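You operate a simulated robot arm through the tools that you are given. There is no shell and no other tool.

The job below is to be done with a simulated robot arm. You get a single attempt, and the scene is never put back.

JOB
Wet pallet ingot 27 in the dip tray with four pump strokes; return it.
Fine: lower the tray, then pump, then raise it; the ingot goes back on the grey valve post; the other ingot and the valves stay.

Only the result counts: the job must be done as asked and must still hold three seconds after the hand-in. Knocking over, shifting, dropping, spilling or breaking anything else fails it.

ROBOT AND FRAMES
A 7-joint arm with a two-finger parallel gripper, fixed in place. Base frame: the origin is at the foot of the arm, x ahead of it, y to its left, z up. Lengths are in m, angles in rad, forces in N, time in s.
Its first joint turns from -2.601 to 2.601 rad. Payload 3.43 kg.
The tool frame sits at the grasp point between the pads (the TCP): z along the fingers, y along the line on which they close. The tips reach 0.03 m beyond it. Largest opening 0.094 m; finger width 0.028, thickness 0.01; the body of the gripper, 0.05 by 0.096 m, starts 0.055 m behind the TCP.
Orientation is that of the tool frame in the base frame, as [roll, pitch, yaw] about the fixed x, y, z axes, in that order (R = Rz(yaw) Ry(pitch) Rx(roll)). With the fingers straight down and closing along the base's y, the tool's x points along the base's -x, its y along +y and its z along -z.

CONTROLS
- The arm moves only by the tool nudge_tool. Its argument "increments" is a list of rows, each an object (a shift or turn left out is 0, a gripper value left out holds the last) with "travel": the shift along the tool's x, y, z in m, a list of three; "rot": the turn, a rotation vector about the tool's x, y, z in rad, a list of three. In form: [{"travel": [tx, ty, tz], "rot": [ax, ay, az]}, ...]. A call has 1 to 20 rows; each row shifts and turns the commanded pose from where the row before left it, along the tool's axes as they then stand. "hand" is the gripper command, from -1 (fully open) to 1 (shut), values between in proportion, set as the call begins (left out, the last holds). Rows are played at 5 a second. More than 0.05 m and 0.15 rad between two rows, or a gripper value outside its range, and nothing of the call is played. A pose out of reach is approached as far as the arm can. The call stops where the force on the tool passes 60 N (or 10 N more than at its start, if that is more) or the arm is blocked; 0.2 s more then pass. Each finger travels about 0.045 m/s and halts on what it meets, pressing with about 42 N; the grip force reading is that of the motor and also rises with nothing between the fingers. The clock runs only during rows and for 0.2 s after the last one: add rows that do not move to give the fingers time. It gives the time, the measured TCP pose, the force on the tool (base axes), the opening and the grip force at its end, in the units of the frame above (readings bear some noise), with the torque about the TCP (base axes, N m) and any sound that the robot's microphone picked up.
- Cameras (640 x 400 px; columns grow to the right, rows downward): "scene" is fixed at [0.4004, -0.6497, 1.4594]; the picture's right is [0.96, -0.27, 0.00], its down [-0.11, -0.38, -0.92] and it looks along [0.25, 0.88, -0.39] (base axes); focal length 348 px, centre (320, 200). "wrist" rides on the gripper at [0.076, 0.014, -0.102] in the tool frame; the picture's right is [-0.18, 0.98, 0.00], its down [-0.75, -0.14, -0.64] and it looks along [-0.63, -0.12, 0.77] (tool axes); focal length 243 px, centre (320, 200).
- capture(camera): a new picture of that camera. No time passes.
- point_at(camera, pixels): for up to 12 pixels [column, row] of the newest picture of that camera ("zoom" is the newest enlarged one), the place [x, y, z] in the base frame of the surface seen there, good to about 0.003 m. No time passes.
- zoom(camera, box): a new picture of the part [left, top, right, bottom] of that camera's present view, enlarged. No time passes.
- sign_off(): hands the job in; it is judged then, once.

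Leave the gripper open and the arm clear of the work at the hand-in unless told otherwise.

The tools are called after "Call:" as name(argument=value, ...) on one line, values as JSON. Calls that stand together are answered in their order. nudge_tool: Moves the arm, as the interface text tells. Its arguments: {"type":"object","properties":{"increments":{"type":"array","items":{"type":"object","properties":{"travel":{"type":"array","items":{"type":"number"}},"rot":{"type":"array","items":{"type":"number"}}}}},"hand":{"type":"number"}},"required":["increments"]} The other tools are called the same way: capture (camera) takes a picture; point_at (camera, pixels) gives the place of the surface under pixels of a picture; zoom (camera, box) takes an enlarged picture of a part of a camera's view; sign_off () hands the job in.

At the start:

```text
time_s: 0.0
eef_pos: [0.8961, 0.4159, 1.1795]
orientation: [3.14, -0.001, -3.141]
ft_force: [0.4, 0.8, 0.1]
ft_torque: [-0.03, 0.04, -0.01]
finger_gap: 0.0941
gripper_force: 0.0
```

scene: 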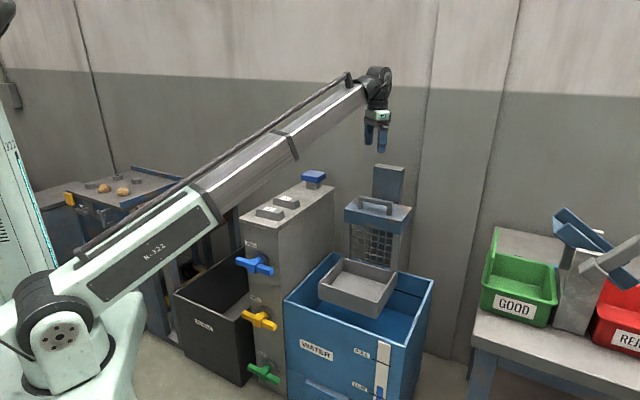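
wrist: 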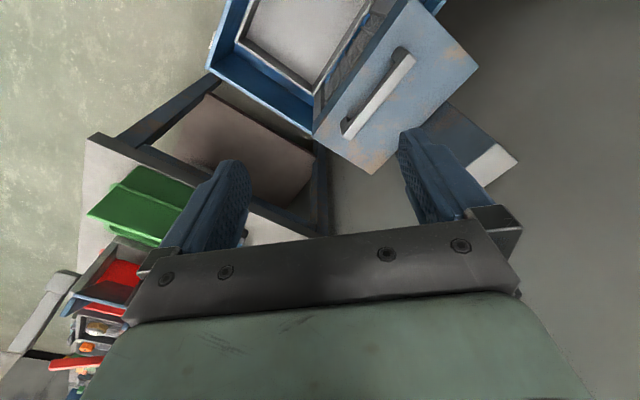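

I see a grey post with coloured valves, two ingots on its top, a blue water tank with a grey tray, and a blue pump cage with a handle. I'll zoom in on those areas first.

Call:
zoom(camera="scene", box=[220, 150, 340, 240])

Call:
zoom(camera="scene", box=[280, 150, 450, 400])

Call:
zoom(camera="scene", box=[160, 150, 460, 400])

```text
4.44 times, centred on (280, 195) of scene
```

zoom: 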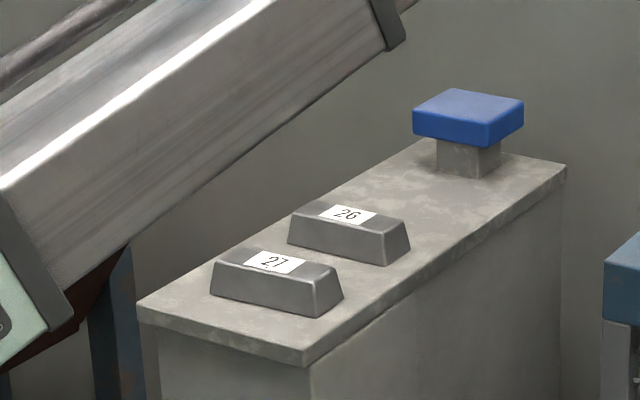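

```text
1.60 times, centred on (365, 275) of scene
```

zoom: 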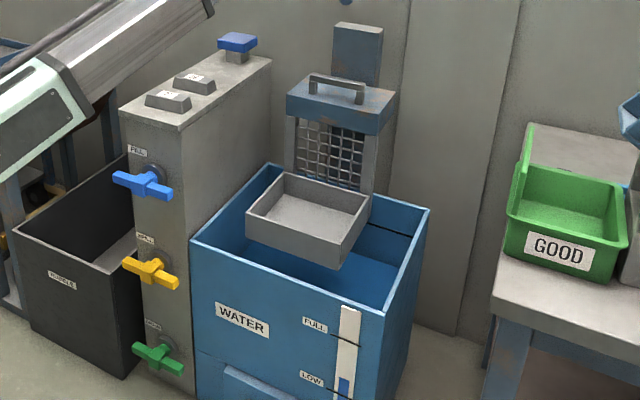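

```text
1.60 times, centred on (310, 275) of scene
```

zoom: 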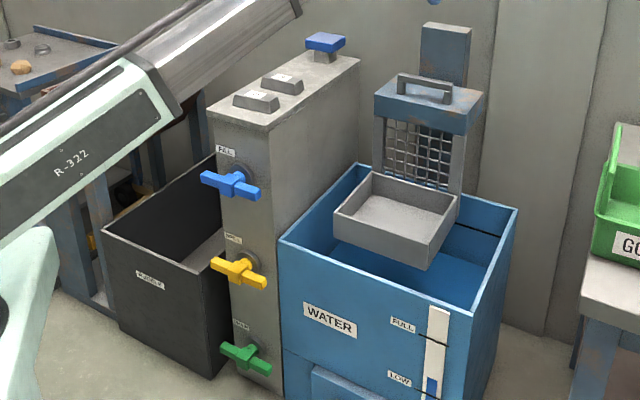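

The blue knob at the post's rear looks like the pump plunger. The tray hangs on a slide that has a handle on top. I'll zoom on each label and measure key points.

Call:
zoom(camera="scene", box=[230, 230, 290, 390])

Call:
zoom(camera="scene", box=[310, 150, 440, 330])

Call:
zoom(camera="scene", box=[330, 330, 420, 400])

Call:
zoom(camera="wrist", box=[200, 0, 520, 200])

```text
2.50 times, centred on (260, 310) of scene
```

zoom: 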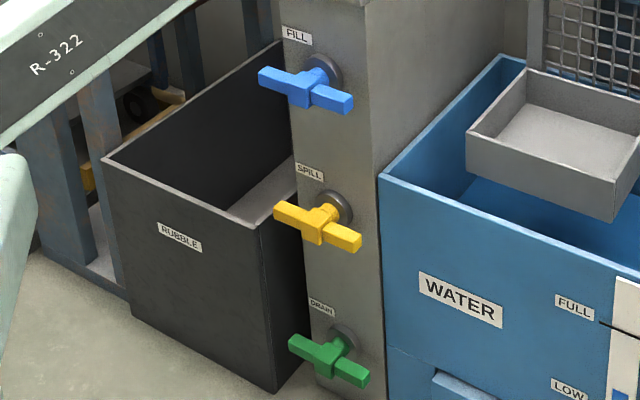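

```text
2.22 times, centred on (375, 240) of scene
```

zoom: 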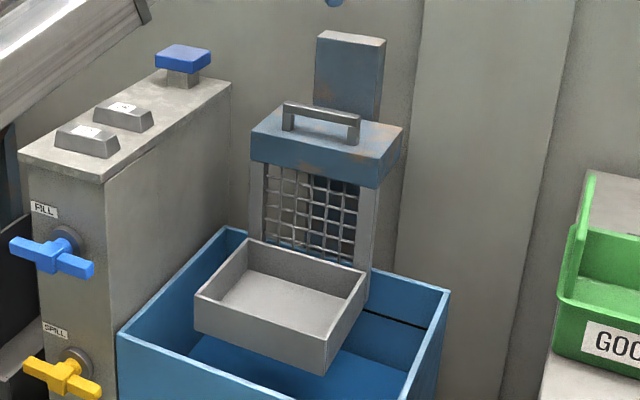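

```text
5.71 times, centred on (375, 365) of scene
```

zoom: 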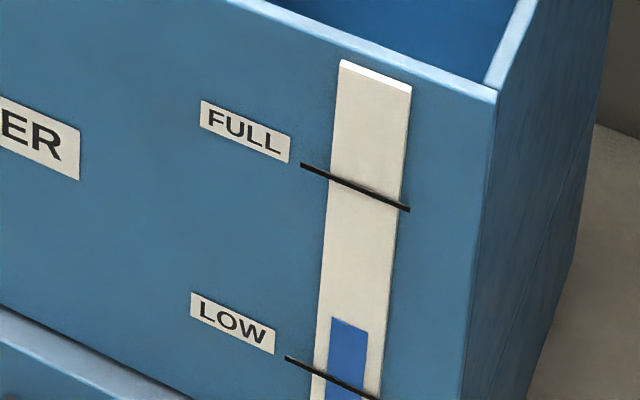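

```text
2.00 times, centred on (360, 100) of wrist
```

zoom: 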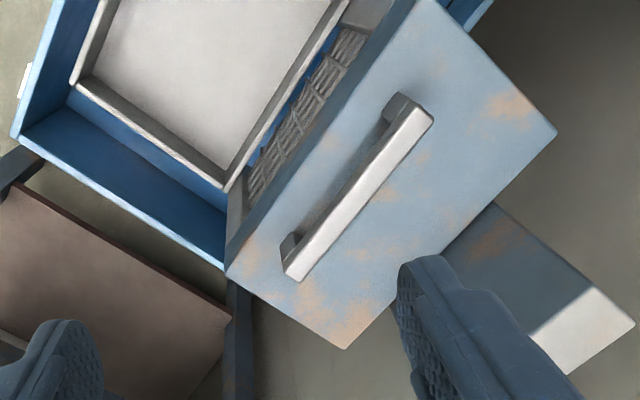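

Water stands just above LOW. Next I re-zoom on the post top and get coordinates.

Call:
zoom(camera="scene", box=[220, 150, 340, 240])

Call:
point_at(camera="zoom", pixels=[[222, 262], [255, 250], [342, 268], [318, 283], [212, 292], [320, 316], [343, 292], [145, 302], [303, 362], [565, 168], [275, 262], [180, 300]])

Call:
point_at(camera="zoom", pixels=[[295, 210], [330, 203], [408, 222], [385, 236], [290, 242], [384, 264], [410, 246], [414, 105], [450, 90], [523, 103], [487, 120], [468, 104]])

Call:
point_at(camera="zoom", pixels=[[414, 130], [486, 144], [438, 162], [480, 174], [499, 165], [425, 140], [346, 215], [360, 250], [470, 200], [250, 340], [265, 285], [530, 165]])

```text
4.44 times, centred on (280, 195) of scene
```

zoom: 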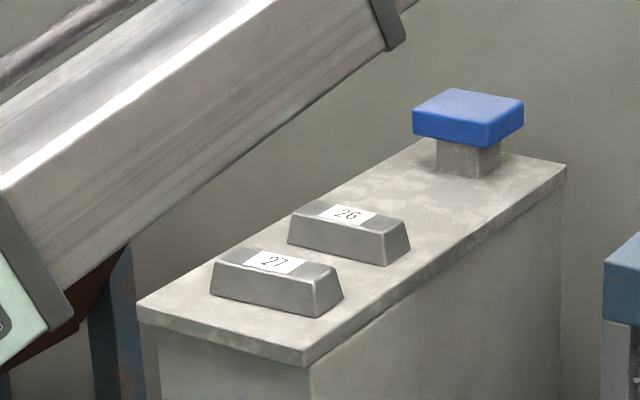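

```text
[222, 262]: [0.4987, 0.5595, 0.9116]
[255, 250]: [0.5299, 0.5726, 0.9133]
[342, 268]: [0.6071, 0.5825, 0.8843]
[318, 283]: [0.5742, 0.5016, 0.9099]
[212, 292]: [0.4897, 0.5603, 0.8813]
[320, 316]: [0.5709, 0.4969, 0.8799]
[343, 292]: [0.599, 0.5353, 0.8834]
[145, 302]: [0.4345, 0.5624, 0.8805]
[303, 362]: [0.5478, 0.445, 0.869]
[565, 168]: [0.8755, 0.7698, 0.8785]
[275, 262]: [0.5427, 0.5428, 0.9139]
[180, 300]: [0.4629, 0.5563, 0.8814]
```

```text
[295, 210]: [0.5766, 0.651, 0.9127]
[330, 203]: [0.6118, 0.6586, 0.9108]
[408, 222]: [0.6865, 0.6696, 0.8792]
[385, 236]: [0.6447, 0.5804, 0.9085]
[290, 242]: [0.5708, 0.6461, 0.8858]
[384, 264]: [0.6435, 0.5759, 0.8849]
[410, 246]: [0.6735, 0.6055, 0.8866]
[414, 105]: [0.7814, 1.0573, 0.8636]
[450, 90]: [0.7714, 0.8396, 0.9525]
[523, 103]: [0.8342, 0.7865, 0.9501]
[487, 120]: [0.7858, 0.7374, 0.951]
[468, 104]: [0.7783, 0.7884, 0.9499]
```

```text
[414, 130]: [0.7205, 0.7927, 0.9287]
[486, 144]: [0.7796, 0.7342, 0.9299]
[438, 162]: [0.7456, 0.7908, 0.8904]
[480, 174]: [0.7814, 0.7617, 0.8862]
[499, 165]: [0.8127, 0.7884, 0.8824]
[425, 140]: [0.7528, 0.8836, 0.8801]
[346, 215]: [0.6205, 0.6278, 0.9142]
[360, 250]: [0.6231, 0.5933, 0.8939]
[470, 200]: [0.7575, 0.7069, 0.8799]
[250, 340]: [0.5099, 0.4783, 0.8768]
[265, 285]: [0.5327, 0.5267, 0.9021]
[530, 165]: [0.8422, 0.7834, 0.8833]
```

Post top is z≈0.88, ingot 27 centre is about (0.54, 0.53), and the knob is near (0.778, 0.789, 0.951). Now I measure the tray, carriage, handle and tank.

Call:
zoom(camera="scene", box=[310, 150, 440, 330])

Call:
point_at(camera="zoom", pixels=[[284, 106], [357, 120], [290, 104], [322, 112], [351, 122], [287, 125], [355, 142], [252, 132], [300, 96], [401, 127], [376, 163], [340, 100]])

Call:
point_at(camera="zoom", pixels=[[196, 296], [249, 240], [365, 274], [328, 345], [328, 370], [250, 280], [300, 295], [270, 310], [320, 310], [340, 290], [196, 325], [280, 275]])

Call:
point_at(camera="zoom", pixels=[[320, 40], [383, 42], [350, 36], [120, 335], [230, 230], [448, 293], [400, 350], [380, 310], [200, 360], [350, 70], [252, 155], [372, 187]])

```text
2.22 times, centred on (375, 240) of scene
```

zoom: 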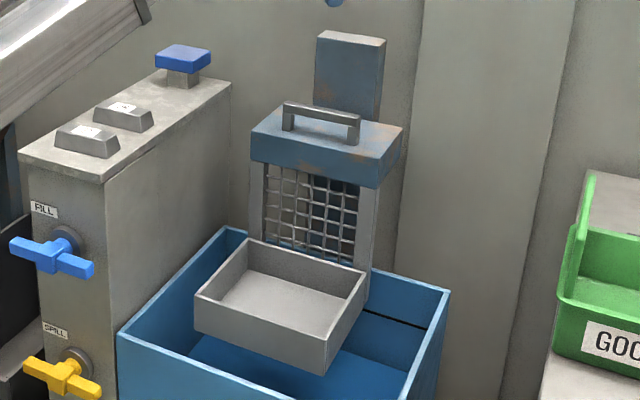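

```text
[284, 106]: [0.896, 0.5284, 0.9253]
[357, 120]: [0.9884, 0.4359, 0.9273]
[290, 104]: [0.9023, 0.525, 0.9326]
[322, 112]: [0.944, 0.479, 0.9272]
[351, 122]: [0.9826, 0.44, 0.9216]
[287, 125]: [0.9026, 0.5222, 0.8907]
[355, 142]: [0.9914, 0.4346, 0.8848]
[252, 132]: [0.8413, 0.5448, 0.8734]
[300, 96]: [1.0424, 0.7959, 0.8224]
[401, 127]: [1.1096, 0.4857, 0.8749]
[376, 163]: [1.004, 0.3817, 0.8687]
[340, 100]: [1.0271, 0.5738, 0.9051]
```

```text
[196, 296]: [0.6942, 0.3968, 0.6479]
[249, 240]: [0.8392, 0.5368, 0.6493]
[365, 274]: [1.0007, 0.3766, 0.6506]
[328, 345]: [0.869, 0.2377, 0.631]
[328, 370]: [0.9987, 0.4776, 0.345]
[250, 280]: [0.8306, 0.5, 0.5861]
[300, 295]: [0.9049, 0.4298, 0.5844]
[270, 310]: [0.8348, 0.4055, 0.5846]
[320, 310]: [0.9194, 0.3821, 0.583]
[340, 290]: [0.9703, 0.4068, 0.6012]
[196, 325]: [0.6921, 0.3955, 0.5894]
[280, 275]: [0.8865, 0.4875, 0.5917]
```

```text
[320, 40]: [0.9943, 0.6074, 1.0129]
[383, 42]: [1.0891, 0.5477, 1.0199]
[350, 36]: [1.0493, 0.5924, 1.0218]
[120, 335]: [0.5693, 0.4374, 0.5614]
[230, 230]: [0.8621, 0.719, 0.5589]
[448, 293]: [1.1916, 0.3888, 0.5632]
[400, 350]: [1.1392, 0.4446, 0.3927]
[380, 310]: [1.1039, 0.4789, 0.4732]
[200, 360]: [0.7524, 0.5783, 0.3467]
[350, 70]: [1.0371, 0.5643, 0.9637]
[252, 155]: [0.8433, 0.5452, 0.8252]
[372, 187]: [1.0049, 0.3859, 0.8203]
```

The handle centre is about (0.942, 0.482, 0.93), the tray floor z≈0.583, and the water surface z≈0.346. I'll measure points along the arm to judge its reach.

Call:
point_at(camera="scene", pixels=[[60, 335], [85, 262], [200, 210], [295, 148], [350, 80], [378, 80], [382, 116], [376, 140], [30, 300], [150, 250]])

Call:
capture(camera="scene")

```text
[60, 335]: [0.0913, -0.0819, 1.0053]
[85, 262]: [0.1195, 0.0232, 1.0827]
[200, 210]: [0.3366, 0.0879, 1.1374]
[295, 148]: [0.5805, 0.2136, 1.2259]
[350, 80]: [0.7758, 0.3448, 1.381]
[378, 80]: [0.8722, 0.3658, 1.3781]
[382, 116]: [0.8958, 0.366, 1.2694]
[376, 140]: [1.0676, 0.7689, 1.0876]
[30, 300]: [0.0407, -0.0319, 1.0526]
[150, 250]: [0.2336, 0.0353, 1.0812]
```

```text
taken
```

scene: 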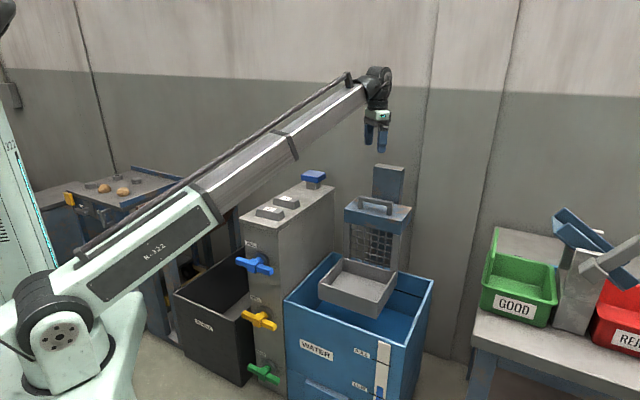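

The arm looks telescopic, with its shoulder near z≈1.0, so tilting the tool should extend its reach. First I move above ingot 27 at the present height (base shift −0.356, +0.114), then turn the tool by 0.65 rad to match the ingot's long axis (about −37.5°).

Call:
nudge_tool(increments=[{"travel": [0.0445, 0.01425, 0]}, {"travel": [0.0445, 0.01425, 0]}, {"travel": [0.0445, 0.01425, 0]}, {"travel": [0.0445, 0.01425, 0]}, {"travel": [0.0445, 0.01425, 0]}, {"travel": [0.0445, 0.01425, 0]}, {"travel": [0.0445, 0.01425, 0]}, {"travel": [0.0445, 0.01425, 0]}, {"rot": [0, 0, 0.131]}, {"rot": [0, 0, 0.131]}, {"rot": [0, 0, 0.131]}, {"rot": [0, 0, 0.131]}, {"rot": [0, 0, 0.131]}, {}], hand=-1)

Call:
capture(camera="wrist")

Call:
capture(camera="scene")

```text
time_s: 3.0
eef_pos: [0.5489, 0.5373, 1.1535]
orientation: [3.13, 0.001, 2.484]
ft_force: [-0.6, 0.4, 0.0]
ft_torque: [0.01, -0.02, 0.0]
finger_gap: 0.094
gripper_force: 0.0
out of reach, approached as far as the arm can: row 6, 7, 8
```

```text
taken
```

wrist: 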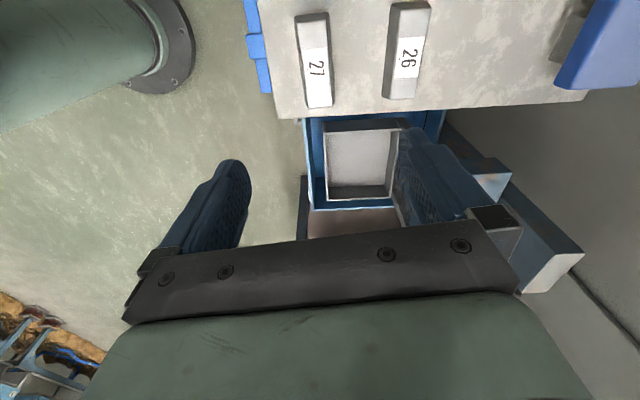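

```text
taken
```

scene: 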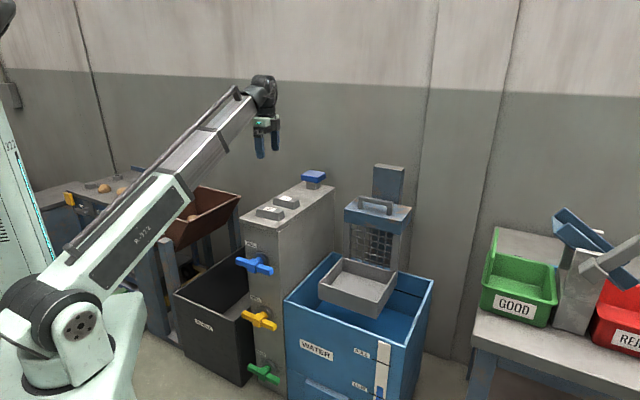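

The arm hit a bend limit at this height near the base (measured z 1.1535), so going lower should be fine. The ingot labelled 27 is at about (315, 60) in the wrist view. I zoom and measure it there.

Call:
zoom(camera="wrist", box=[250, 0, 450, 125])

Call:
point_at(camera="wrist", pixels=[[298, 22], [326, 20], [331, 100], [311, 103], [304, 60], [328, 60], [314, 30], [322, 95], [295, 16], [308, 109], [334, 106]])

```text
3.20 times, centred on (350, 62) of wrist
```

zoom: 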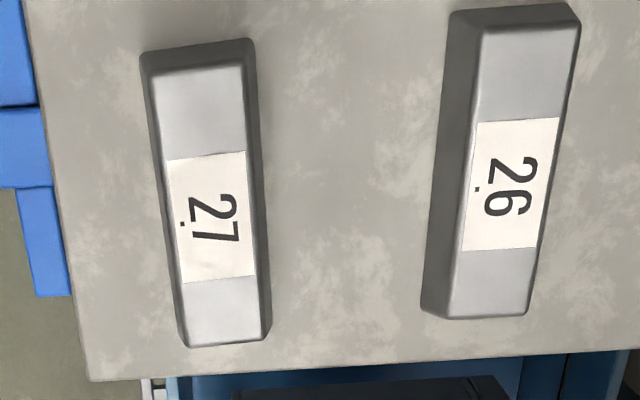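

```text
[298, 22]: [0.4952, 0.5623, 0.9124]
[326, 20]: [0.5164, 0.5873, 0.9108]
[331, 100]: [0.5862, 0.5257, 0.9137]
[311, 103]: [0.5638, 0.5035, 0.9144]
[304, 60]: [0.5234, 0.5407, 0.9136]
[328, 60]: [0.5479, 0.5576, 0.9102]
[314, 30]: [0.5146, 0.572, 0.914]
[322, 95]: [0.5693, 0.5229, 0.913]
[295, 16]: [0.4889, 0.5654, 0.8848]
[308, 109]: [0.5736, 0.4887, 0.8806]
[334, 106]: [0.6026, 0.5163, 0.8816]
```

Combined measures put the ingot's long axis at about −42° and its centre at about (0.543, 0.545). I turn 0.075 more, descend 0.10 and re-measure.

Call:
nudge_tool(increments=[{"travel": [0, 0, 0.04], "rot": [0, 0, 0.075]}, {"travel": [0, 0, 0.04]}, {"travel": [0, 0, 0.04]}, {}, {}])

Call:
capture(camera="wrist")

Call:
zoom(camera="wrist", box=[220, 0, 420, 125])

```text
time_s: 4.2
eef_pos: [0.5481, 0.5394, 1.0361]
orientation: [-3.141, 0.0, 2.411]
ft_force: [0.1, 0.8, 0.4]
ft_torque: [0.01, 0.02, -0.04]
finger_gap: 0.0941
gripper_force: 0.0
```

```text
taken
```

wrist: 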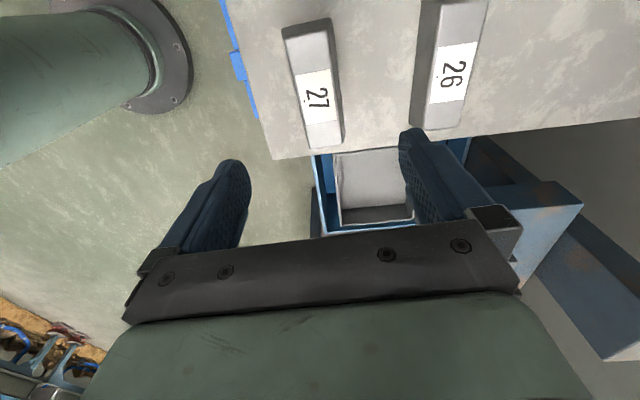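

```text
3.20 times, centred on (320, 62) of wrist
```

zoom: 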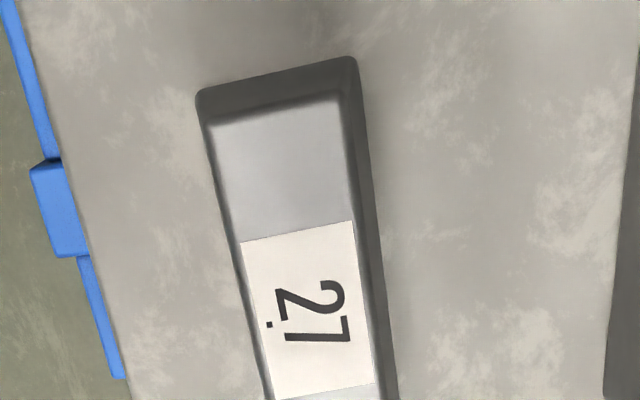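

Call:
point_at(camera="wrist", pixels=[[287, 40], [327, 32], [339, 134], [310, 142], [284, 31], [330, 19], [307, 149], [344, 143], [315, 85], [299, 85], [334, 85]])

Call:
zoom(camera="wrist", box=[240, 10, 400, 170])

```text
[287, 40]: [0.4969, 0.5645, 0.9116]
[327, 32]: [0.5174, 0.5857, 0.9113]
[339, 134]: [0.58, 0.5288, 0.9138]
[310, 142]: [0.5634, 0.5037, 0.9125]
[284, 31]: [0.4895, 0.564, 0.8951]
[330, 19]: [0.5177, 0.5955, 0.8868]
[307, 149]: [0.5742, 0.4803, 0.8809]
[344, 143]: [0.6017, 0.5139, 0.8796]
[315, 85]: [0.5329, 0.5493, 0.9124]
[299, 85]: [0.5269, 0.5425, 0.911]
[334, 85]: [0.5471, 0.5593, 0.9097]
```

```text
2.50 times, centred on (320, 90) of wrist
```

zoom: 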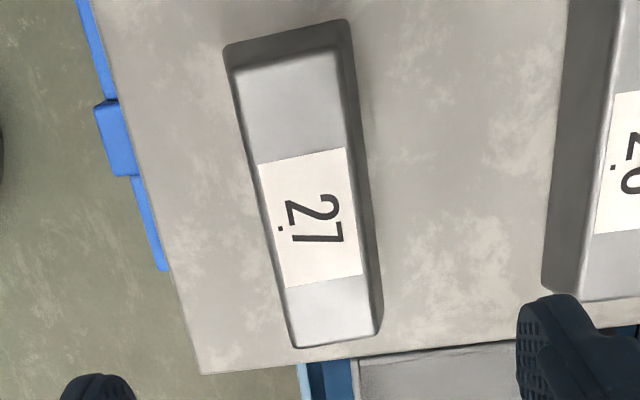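

The tool is now aligned with the ingot. I shift +0.010 along tool x and descend 0.119, leaving the tips just above the post surface. Then I close.

Call:
nudge_tool(increments=[{"travel": [0.01, -0.001, 0.03]}, {"travel": [0, 0, 0.03]}, {"travel": [0, 0, 0.03]}, {"travel": [0, 0, 0.015]}, {"travel": [0, 0, 0.014]}, {}])

Call:
capture(camera="wrist")

```text
time_s: 5.6
eef_pos: [0.5423, 0.5445, 0.9159]
orientation: [3.141, 0.0, 2.41]
ft_force: [-0.3, 0.5, -0.1]
ft_torque: [0.0, -0.03, 0.03]
finger_gap: 0.094
gripper_force: 0.0
```

```text
taken
```

wrist: 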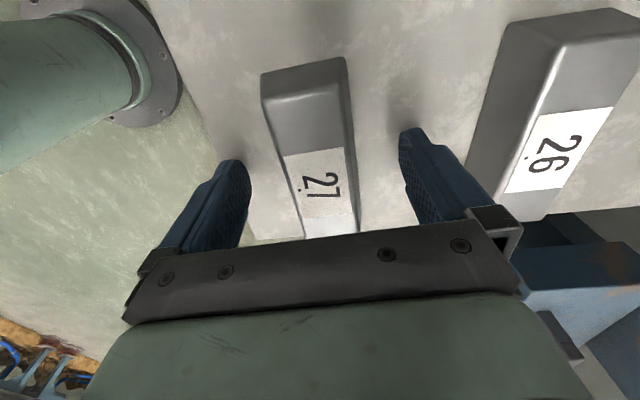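

The fingers straddle ingot 27 with clearance on both sides, so I close.

Call:
nudge_tool(increments=[{}, {}, {}, {}, {}, {}], hand=1)

Call:
capture(camera="wrist")

```text
time_s: 7.0
eef_pos: [0.5409, 0.5454, 0.9166]
orientation: [-3.141, -0.001, 2.411]
ft_force: [0.3, 0.7, 0.4]
ft_torque: [0.07, -0.03, -0.06]
finger_gap: 0.0434
gripper_force: 41.7
```

```text
taken
```

wrist: 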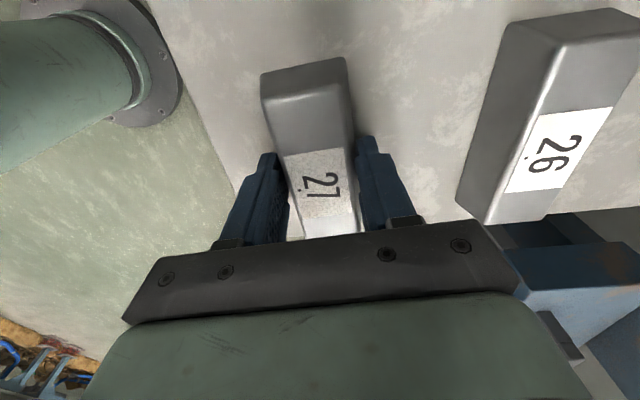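

The ingot is held at a 0.043 gap with 42 N. I lift slowly by 0.10.

Call:
nudge_tool(increments=[{"travel": [0, 0, -0.01]}, {"travel": [0, 0, -0.02]}, {"travel": [0, 0, -0.03]}, {"travel": [0, 0, -0.03]}, {"travel": [0, 0, -0.02]}, {}])

Call:
capture(camera="wrist")

```text
time_s: 8.4
eef_pos: [0.5407, 0.5457, 1.0267]
orientation: [-3.14, 0.0, 2.411]
ft_force: [1.0, -0.7, -4.6]
ft_torque: [0.05, 0.05, 0.01]
finger_gap: 0.0434
gripper_force: 41.9
```

```text
taken
```

wrist: 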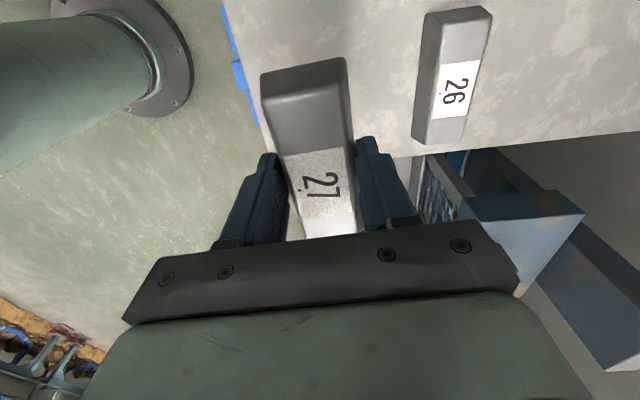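

The ingot is held and weighs about 5 N. I move at this height to above the tray interior, target (0.8485, 0.382).

Call:
nudge_tool(increments=[{"travel": [-0.0223, 0.0054, 0]}, {"travel": [-0.04, 0.0098, 0]}, {"travel": [-0.042, 0.01029, 0]}, {"travel": [-0.042, 0.01029, 0]}, {"travel": [-0.042, 0.01029, 0]}, {"travel": [-0.042, 0.01029, 0]}, {"travel": [-0.042, 0.01029, 0]}, {"travel": [-0.042, 0.01029, 0]}, {"travel": [-0.0242, 0.0059, 0]}, {}, {}])

Call:
capture(camera="wrist")

Call:
capture(camera="scene")

```text
time_s: 10.8
eef_pos: [0.8494, 0.3805, 1.027]
orientation: [-3.141, 0.001, 2.411]
ft_force: [0.6, 0.5, -3.5]
ft_torque: [-0.02, 0.02, 0.05]
finger_gap: 0.0437
gripper_force: 41.9
```

```text
taken
```

wrist: 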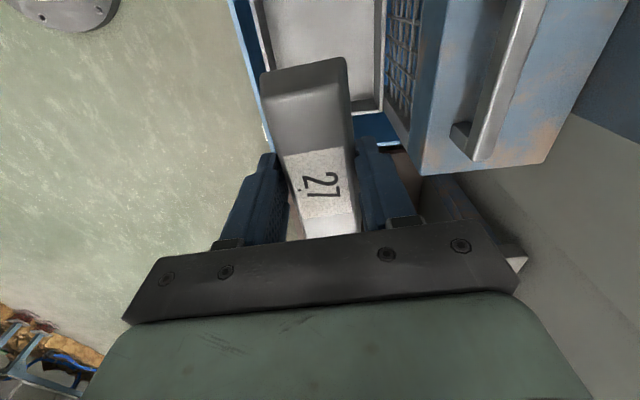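

```text
taken
```

scene: 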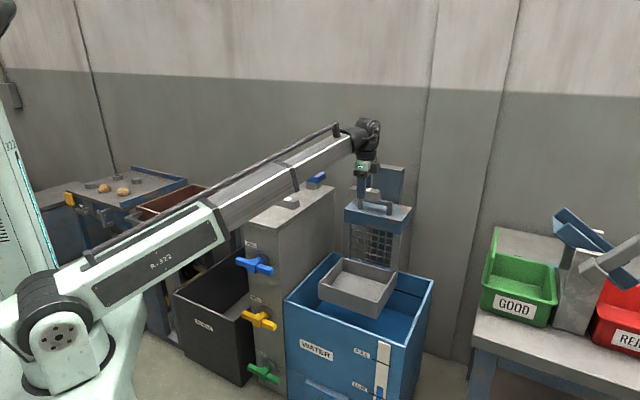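

The ingot is over the tray in the wrist view. I descend 0.24 first, keeping clear of the carriage, then look.

Call:
nudge_tool(increments=[{"travel": [0, 0, 0.03]}, {"travel": [0, 0, 0.035]}, {"travel": [0, 0, 0.035]}, {"travel": [0, 0, 0.035]}, {"travel": [0, 0, 0.035]}, {"travel": [0, 0, 0.035]}, {"travel": [0, 0, 0.035]}, {}])

Call:
capture(camera="wrist")

Call:
zoom(camera="scene", box=[290, 150, 450, 310])

```text
time_s: 12.6
eef_pos: [0.8479, 0.3804, 0.7876]
orientation: [3.141, 0.0, 2.411]
ft_force: [0.0, 0.1, -5.1]
ft_torque: [0.02, 0.02, -0.02]
finger_gap: 0.0434
gripper_force: 42.2
```

```text
taken
```

wrist: 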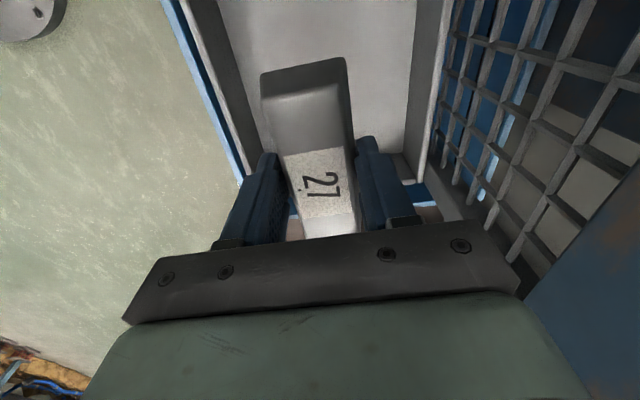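

```text
2.50 times, centred on (370, 230) of scene
```

zoom: 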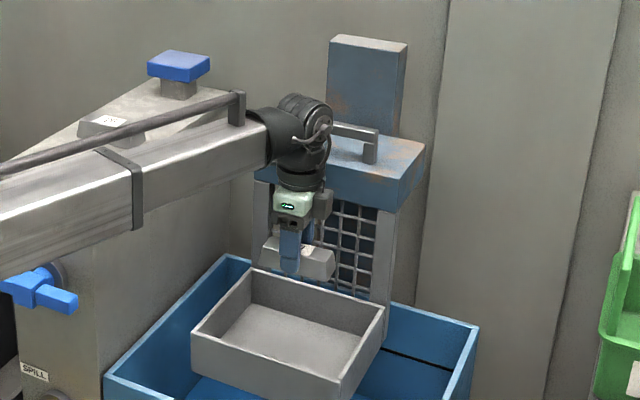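

There is clearance on all sides. I continue down 0.15, then creep.

Call:
nudge_tool(increments=[{"travel": [0, 0, 0.03]}, {"travel": [0, 0, 0.03]}, {"travel": [0, 0, 0.03]}, {"travel": [0, 0, 0.03]}, {"travel": [0, 0, 0.02]}, {"travel": [0, 0, 0.01]}, {}])

Call:
capture(camera="wrist")

Call:
zoom(camera="scene", box=[290, 150, 450, 310])

```text
time_s: 14.2
eef_pos: [0.8474, 0.3805, 0.6369]
orientation: [3.14, 0.0, 2.411]
ft_force: [-0.4, 0.3, -3.2]
ft_torque: [0.0, -0.03, -0.01]
finger_gap: 0.0432
gripper_force: 42.5
```

```text
taken
```

wrist: 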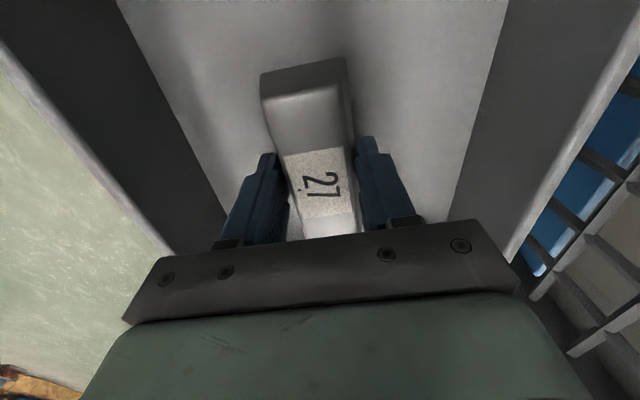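

```text
2.50 times, centred on (370, 230) of scene
```

zoom: 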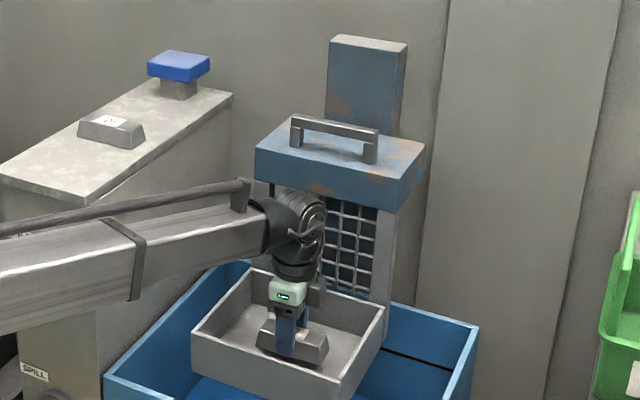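

The ingot is inside the tray walls, about 17 mm above the floor. I check the floor height from the wrist view.

Call:
point_at(camera="wrist", pixels=[[220, 60], [420, 80], [390, 40], [200, 120], [430, 160], [300, 20]])

Call:
nudge_tool(increments=[{"travel": [0, 0, 0.004]}, {"travel": [0, 0, 0.004]}, {"travel": [0, 0, 0.003]}, {}])

```text
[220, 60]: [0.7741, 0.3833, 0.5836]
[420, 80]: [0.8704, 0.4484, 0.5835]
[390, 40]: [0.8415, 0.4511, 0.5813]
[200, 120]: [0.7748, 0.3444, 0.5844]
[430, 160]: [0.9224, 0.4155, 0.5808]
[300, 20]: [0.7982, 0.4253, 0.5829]
```

```text
time_s: 15.2
eef_pos: [0.8485, 0.3801, 0.6247]
orientation: [3.14, -0.001, 2.41]
ft_force: [-0.7, -0.4, -4.3]
ft_torque: [-0.01, 0.03, -0.03]
finger_gap: 0.0431
gripper_force: 41.9
```

About 5 mm to go, so I creep in 1.5 mm steps.

Call:
nudge_tool(increments=[{"travel": [0, 0, 0.0015]}, {"travel": [0, 0, 0.0015]}, {}])

```text
time_s: 16.0
eef_pos: [0.8466, 0.3793, 0.6214]
orientation: [3.14, 0.0, 2.412]
ft_force: [0.4, -0.3, -3.7]
ft_torque: [-0.01, 0.02, 0.0]
finger_gap: 0.0434
gripper_force: 42.4
```

Call:
nudge_tool(increments=[{"travel": [0, 0, 0.001]}, {"travel": [0, 0, 0.001]}, {}])

```text
time_s: 16.8
eef_pos: [0.8463, 0.3807, 0.6195]
orientation: [3.141, 0.001, 2.411]
ft_force: [0.8, -0.1, -4.2]
ft_torque: [0.0, 0.0, -0.01]
finger_gap: 0.0434
gripper_force: 42.2
```

Still no contact: the force remains at about −4 N. A little further.

Call:
nudge_tool(increments=[{"travel": [0, 0, 0.001]}, {"travel": [0, 0, 0.001]}, {}])

```text
time_s: 17.6
eef_pos: [0.8475, 0.3801, 0.6187]
orientation: [3.141, 0.0, 2.409]
ft_force: [-4.8, 0.3, 8.1]
ft_torque: [0.11, -0.15, -0.01]
finger_gap: 0.0436
gripper_force: 41.8
```

The ingot touches the floor (+8 N). I open the gripper.

Call:
nudge_tool(increments=[{}, {}, {}, {}, {}, {}], hand=-1)

Call:
capture(camera="wrist")

```text
time_s: 19.0
eef_pos: [0.8471, 0.3802, 0.6173]
orientation: [-3.141, 0.002, 2.41]
ft_force: [-0.5, -0.3, -0.5]
ft_torque: [0.01, 0.01, -0.02]
finger_gap: 0.0941
gripper_force: 0.2
```

```text
taken
```

wrist: 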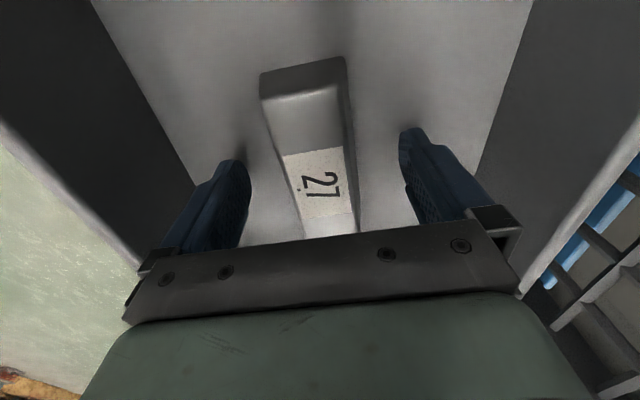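

The ingot rests in the tray and the gripper is free. I go straight up 0.41.

Call:
nudge_tool(increments=[{"travel": [0, 0, -0.02]}, {"travel": [0, 0, -0.035]}, {"travel": [0, 0, -0.04]}, {"travel": [0, 0, -0.045]}, {"travel": [0, 0, -0.045]}, {"travel": [0, 0, -0.045]}, {"travel": [0, 0, -0.045]}, {"travel": [0, 0, -0.045]}, {"travel": [0, 0, -0.045]}, {"travel": [0, 0, -0.045], "rot": [0, 0, 0.054]}, {}], hand=0)

Call:
capture(camera="wrist")

Call:
zoom(camera="scene", box=[290, 150, 450, 310])

```text
time_s: 21.4
eef_pos: [0.8499, 0.3821, 1.0274]
orientation: [3.14, -0.001, 2.356]
ft_force: [0.1, -0.2, -0.4]
ft_torque: [-0.01, -0.01, 0.01]
finger_gap: 0.0469
gripper_force: 0.0
```

```text
taken
```

wrist: 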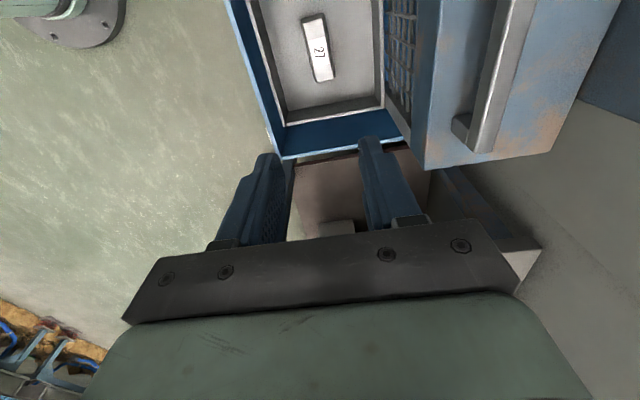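

```text
2.50 times, centred on (370, 230) of scene
```

zoom: 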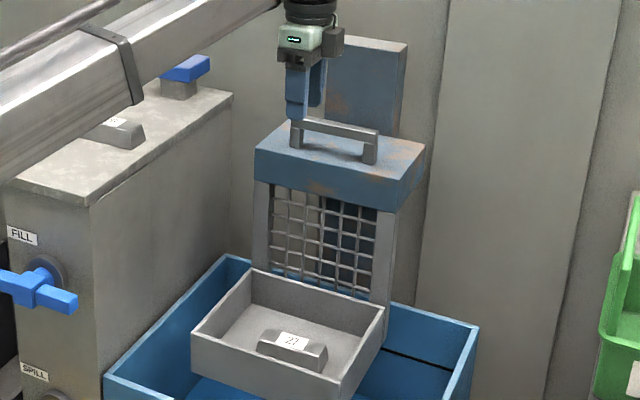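

I zoom on the handle in the wrist view and measure the bar.

Call:
zoom(camera="wrist", box=[400, 0, 620, 170])

Call:
point_at(camera="wrist", pixels=[[498, 10], [530, 10], [486, 80], [512, 80], [472, 145], [490, 148], [500, 80], [480, 120], [515, 30], [455, 125], [440, 140], [560, 100]])

Call:
point_at(camera="scene", pixels=[[366, 196], [375, 201], [383, 204], [373, 198], [375, 210]])

```text
2.35 times, centred on (510, 85) of wrist
```

zoom: 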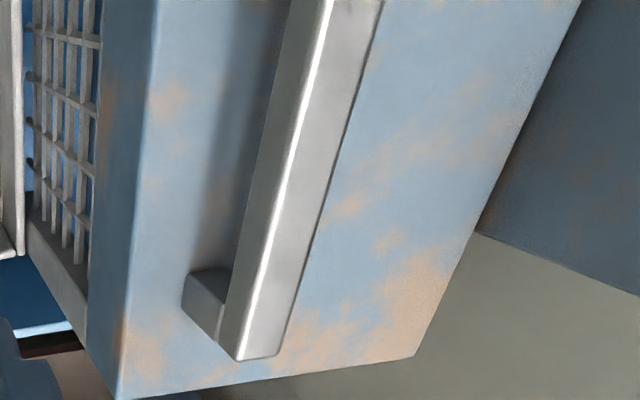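

```text
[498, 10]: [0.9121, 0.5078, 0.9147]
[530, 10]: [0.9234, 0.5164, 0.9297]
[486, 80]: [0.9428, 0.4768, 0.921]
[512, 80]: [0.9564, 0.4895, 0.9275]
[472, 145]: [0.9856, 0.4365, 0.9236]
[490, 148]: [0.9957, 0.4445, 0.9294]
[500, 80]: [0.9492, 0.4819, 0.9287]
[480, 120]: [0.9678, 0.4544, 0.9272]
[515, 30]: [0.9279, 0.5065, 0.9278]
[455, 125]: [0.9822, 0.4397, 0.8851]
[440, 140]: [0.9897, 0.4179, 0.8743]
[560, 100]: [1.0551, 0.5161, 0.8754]
```

```text
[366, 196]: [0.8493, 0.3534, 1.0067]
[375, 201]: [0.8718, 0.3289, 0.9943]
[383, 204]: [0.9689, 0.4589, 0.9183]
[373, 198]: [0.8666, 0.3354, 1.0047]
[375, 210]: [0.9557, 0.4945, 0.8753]
```

The bar centre is n≈1.013 (x+y direction), its top is z≈0.929, it is about 19 mm wide, and its mid-point is about (0.945, 0.487). I move above it with the tool vertical to see whether it is in reach.

Call:
nudge_tool(increments=[{"travel": [0.0017, 0.0355, 0]}, {"travel": [0.0017, 0.0355, 0]}, {"travel": [0.0017, 0.0355, 0]}, {"travel": [0.0017, 0.0355, 0]}, {}])

Call:
capture(camera="wrist")

```text
time_s: 22.6
eef_pos: [0.9426, 0.4857, 1.0305]
orientation: [-3.141, -0.001, 2.356]
ft_force: [-0.2, 0.3, -0.3]
ft_torque: [-0.03, -0.01, 0.02]
finger_gap: 0.047
gripper_force: 0.1
```

```text
taken
```

wrist: 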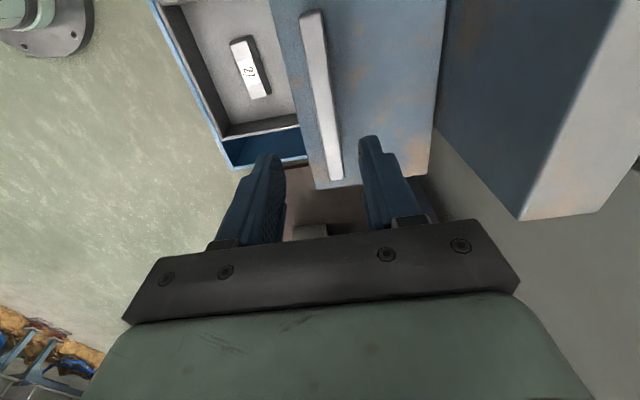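

It is reachable with the tool vertical. I check the bar centring from here.

Call:
point_at(camera="wrist", pixels=[[302, 20], [320, 18], [316, 90], [334, 90], [332, 170], [342, 168], [325, 90], [311, 30], [337, 160], [270, 60], [400, 60]])

Call:
zoom(camera="wrist", box=[240, 0, 440, 200])

```text
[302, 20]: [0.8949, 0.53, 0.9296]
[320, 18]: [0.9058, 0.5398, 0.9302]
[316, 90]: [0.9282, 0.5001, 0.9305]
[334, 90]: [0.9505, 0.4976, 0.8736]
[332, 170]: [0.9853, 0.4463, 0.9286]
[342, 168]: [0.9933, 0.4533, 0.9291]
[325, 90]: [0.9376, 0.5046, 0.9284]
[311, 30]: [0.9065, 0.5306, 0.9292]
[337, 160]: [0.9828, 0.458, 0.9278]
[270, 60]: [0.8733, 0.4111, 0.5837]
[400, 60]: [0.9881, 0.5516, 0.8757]
```

```text
2.00 times, centred on (340, 100) of wrist
```

zoom: 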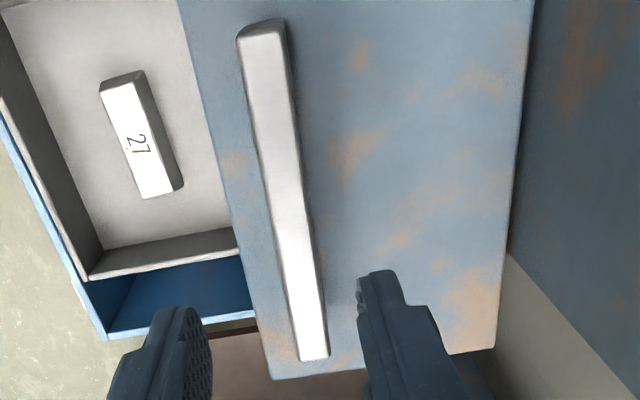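

I shift +0.006 in tool y and descend 0.108 so the fingers straddle the bar.

Call:
nudge_tool(increments=[{"travel": [0, 0.006, 0.02]}, {"travel": [0, 0, 0.03]}, {"travel": [0, 0, 0.03]}, {"travel": [0, 0, 0.018]}, {"travel": [0, 0, 0.01]}, {}])

Call:
capture(camera="wrist")

Call:
zoom(camera="scene", box=[330, 140, 430, 240])

```text
time_s: 24.0
eef_pos: [0.9477, 0.4892, 0.921]
orientation: [-3.142, 0.0, 2.357]
ft_force: [1.2, -0.2, 0.6]
ft_torque: [0.0, -0.03, 0.0]
finger_gap: 0.0468
gripper_force: 0.1
```

```text
taken
```

wrist: 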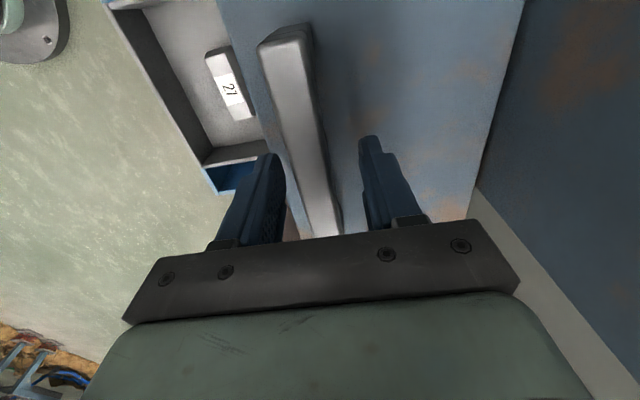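

```text
4.00 times, centred on (380, 190) of scene
```

zoom: 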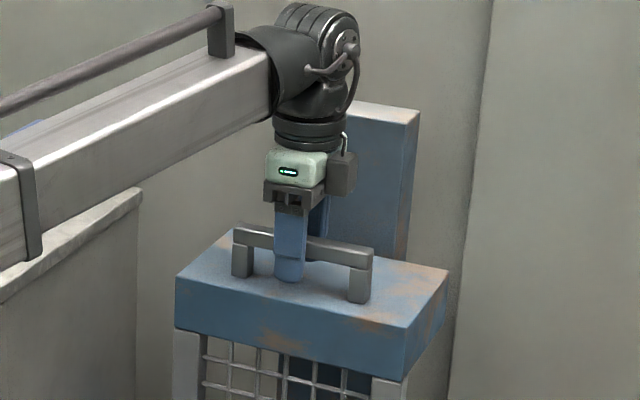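

The fingers straddle the bar, so I close on it.

Call:
nudge_tool(increments=[{}, {}, {}, {}, {}], hand=1)

```text
time_s: 25.2
eef_pos: [0.9459, 0.4887, 0.9219]
orientation: [-3.141, 0.001, 2.356]
ft_force: [-13.8, -13.4, -3.6]
ft_torque: [-0.01, 0.04, -0.08]
finger_gap: 0.0225
gripper_force: 44.6
```

Gripped at 0.0225, but with a −19 N sideways load, so the tool sits slightly too far back. I ease it −0.002 in tool y.

Call:
nudge_tool(increments=[{"travel": [0, -0.002, 0]}, {}])

```text
time_s: 25.8
eef_pos: [0.9464, 0.4894, 0.921]
orientation: [3.138, -0.001, 2.357]
ft_force: [-3.2, -2.0, 0.5]
ft_torque: [0.2, 0.26, -0.24]
finger_gap: 0.0223
gripper_force: 44.4
```

The side load is nearly gone. I push down in small steps and watch the force.

Call:
nudge_tool(increments=[{"travel": [0, 0, 0.004]}, {"travel": [0, 0, 0.006]}, {"travel": [0, 0, 0.01]}, {}])

Call:
zoom(camera="scene", box=[290, 150, 450, 330])

```text
time_s: 26.8
eef_pos: [0.9459, 0.4888, 0.8997]
orientation: [3.139, 0.002, 2.358]
ft_force: [-3.5, 14.6, -3.0]
ft_torque: [-0.74, -0.72, -0.26]
finger_gap: 0.0224
gripper_force: 45.8
```

```text
2.22 times, centred on (370, 240) of scene
```

zoom: 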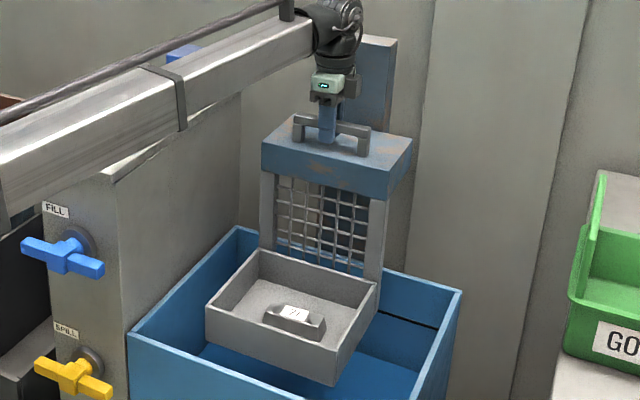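

I check whether the carriage moved with the hand.

Call:
point_at(camera="zoom", pixels=[[280, 150], [395, 150], [300, 275], [370, 135], [300, 118]])

```text
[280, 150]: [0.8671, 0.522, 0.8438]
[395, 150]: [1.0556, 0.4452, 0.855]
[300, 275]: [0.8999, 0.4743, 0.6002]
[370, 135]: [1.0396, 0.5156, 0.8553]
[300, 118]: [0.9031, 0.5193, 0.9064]
```

The carriage followed by 20 mm with little effort. I continue downward.

Call:
nudge_tool(increments=[{"travel": [0, 0, 0.012]}, {"travel": [0, 0, 0.012]}, {"travel": [0, 0, 0.012]}, {"travel": [0, 0, 0.012]}, {"travel": [0, 0, 0.012]}, {}])

```text
time_s: 28.2
eef_pos: [0.9476, 0.4888, 0.84]
orientation: [3.141, 0.0, 2.356]
ft_force: [4.6, 16.7, -2.2]
ft_torque: [0.69, 0.7, -0.07]
finger_gap: 0.0225
gripper_force: 45.1
```

Call:
nudge_tool(increments=[{"travel": [0, 0.001, 0.012]}, {"travel": [0, 0, 0.014]}, {"travel": [0, 0, 0.014]}, {"travel": [0, 0, 0.014]}, {"travel": [0, 0, 0.014]}, {"travel": [0, 0, 0.012]}, {}])

Call:
zoom(camera="scene", box=[290, 150, 450, 400])

```text
time_s: 29.8
eef_pos: [0.9465, 0.4891, 0.7595]
orientation: [-3.141, 0.0, 2.359]
ft_force: [-7.7, 10.7, -5.2]
ft_torque: [-0.6, -0.77, -0.13]
finger_gap: 0.0224
gripper_force: 45.0
```

```text
1.60 times, centred on (370, 275) of scene
```

zoom: 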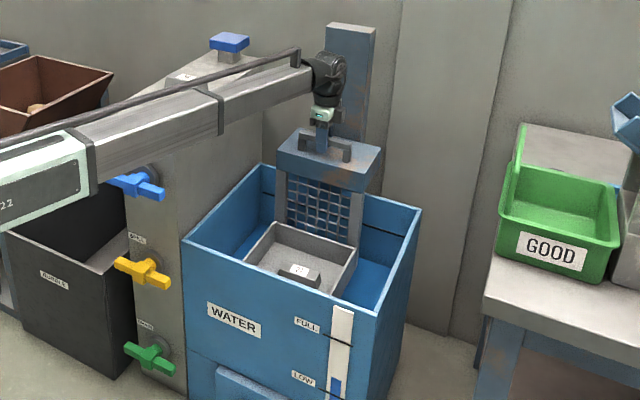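

The tray has come down 0.16 and is entering the tank. I check where the blue valve is relative to the arm before continuing.

Call:
point_at(camera="scene", pixels=[[238, 261], [255, 264], [271, 271], [243, 240], [250, 225], [290, 215]])

Call:
nudge_tool(increments=[{"travel": [0, 0, 0.012]}, {"travel": [0, 0, 0.014]}, {"travel": [0, 0, 0.014]}, {"travel": [0, 0, 0.01]}, {}])

```text
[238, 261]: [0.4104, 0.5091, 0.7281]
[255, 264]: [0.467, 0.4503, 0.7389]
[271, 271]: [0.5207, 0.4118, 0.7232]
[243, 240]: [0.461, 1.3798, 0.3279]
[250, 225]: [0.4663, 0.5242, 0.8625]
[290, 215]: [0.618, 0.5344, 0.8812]
```

```text
time_s: 31.0
eef_pos: [0.947, 0.4884, 0.7099]
orientation: [-3.139, -0.002, 2.356]
ft_force: [-22.0, 3.7, -3.8]
ft_torque: [-0.51, -0.54, -0.1]
finger_gap: 0.0226
gripper_force: 44.9
```

Valves are well clear. I relieve the growing side load (x −22 N) with a small shift, then continue down.

Call:
nudge_tool(increments=[{"travel": [0.0015, -0.001, 0.006]}, {"travel": [0, 0, 0.01]}, {"travel": [0, 0, 0.01]}, {"travel": [0, 0, 0.01]}, {}])

Call:
zoom(camera="scene", box=[290, 150, 450, 400])

```text
time_s: 32.2
eef_pos: [0.9462, 0.4895, 0.6743]
orientation: [3.141, 0.0, 2.356]
ft_force: [1.9, -7.4, -2.6]
ft_torque: [0.71, 0.68, -0.09]
finger_gap: 0.0225
gripper_force: 45.4
```

```text
1.60 times, centred on (370, 275) of scene
```

zoom: 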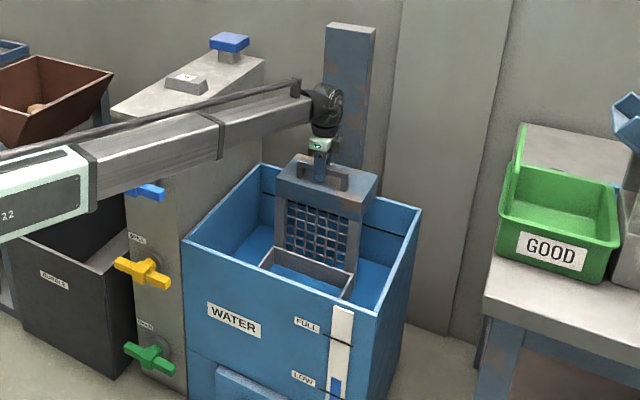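

Call:
nudge_tool(increments=[{"travel": [0, 0, 0.008]}, {"travel": [0, 0, 0.008]}, {"travel": [0, 0, 0.008]}, {"travel": [0, 0, 0.008]}, {}])

```text
time_s: 33.1
eef_pos: [0.9451, 0.4912, 0.6551]
orientation: [3.138, 0.001, 2.36]
ft_force: [-7.8, -2.6, 20.3]
ft_torque: [-0.55, -0.08, -0.16]
finger_gap: 0.0224
gripper_force: 45.7
stopped in row 4: the force on the tool passed its limit at 70 N (the readings are from after the stop); the commanded pose is now the measured one
```

It hit a hard stop after about 0.266 m of travel, so the tray is fully down. I look, then open the fingers partly and see whether it stays.

Call:
nudge_tool(increments=[{}, {}, {}, {}], hand=0)

Call:
capture(camera="wrist")

Call:
zoom(camera="scene", box=[290, 150, 450, 400])

Call:
point_at(camera="zoom", pixels=[[355, 185], [290, 180], [290, 275], [310, 285], [335, 185], [340, 360]])

```text
time_s: 34.1
eef_pos: [0.9471, 0.4915, 0.6557]
orientation: [3.13, 0.0, 2.359]
ft_force: [17.4, 20.9, 43.0]
ft_torque: [0.03, 0.2, -0.14]
finger_gap: 0.0308
gripper_force: 0.0
```

```text
taken
```

wrist: 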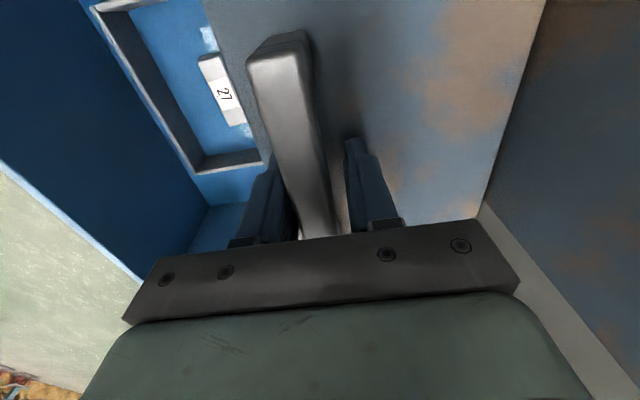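

```text
1.60 times, centred on (370, 275) of scene
```

zoom: 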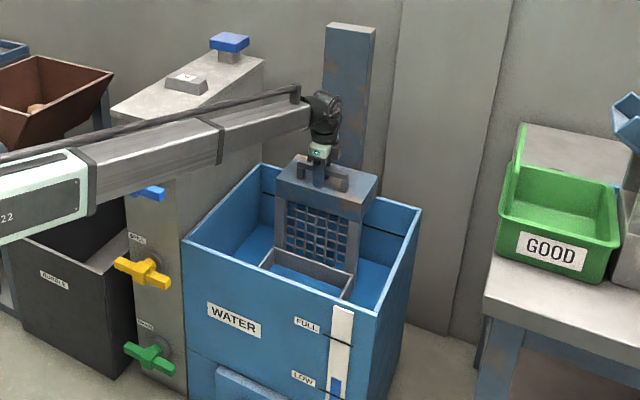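

```text
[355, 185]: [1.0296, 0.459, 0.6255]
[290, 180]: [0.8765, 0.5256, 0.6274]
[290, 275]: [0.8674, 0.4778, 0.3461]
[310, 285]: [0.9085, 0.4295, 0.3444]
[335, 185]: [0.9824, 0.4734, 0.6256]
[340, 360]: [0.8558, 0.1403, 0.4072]
```

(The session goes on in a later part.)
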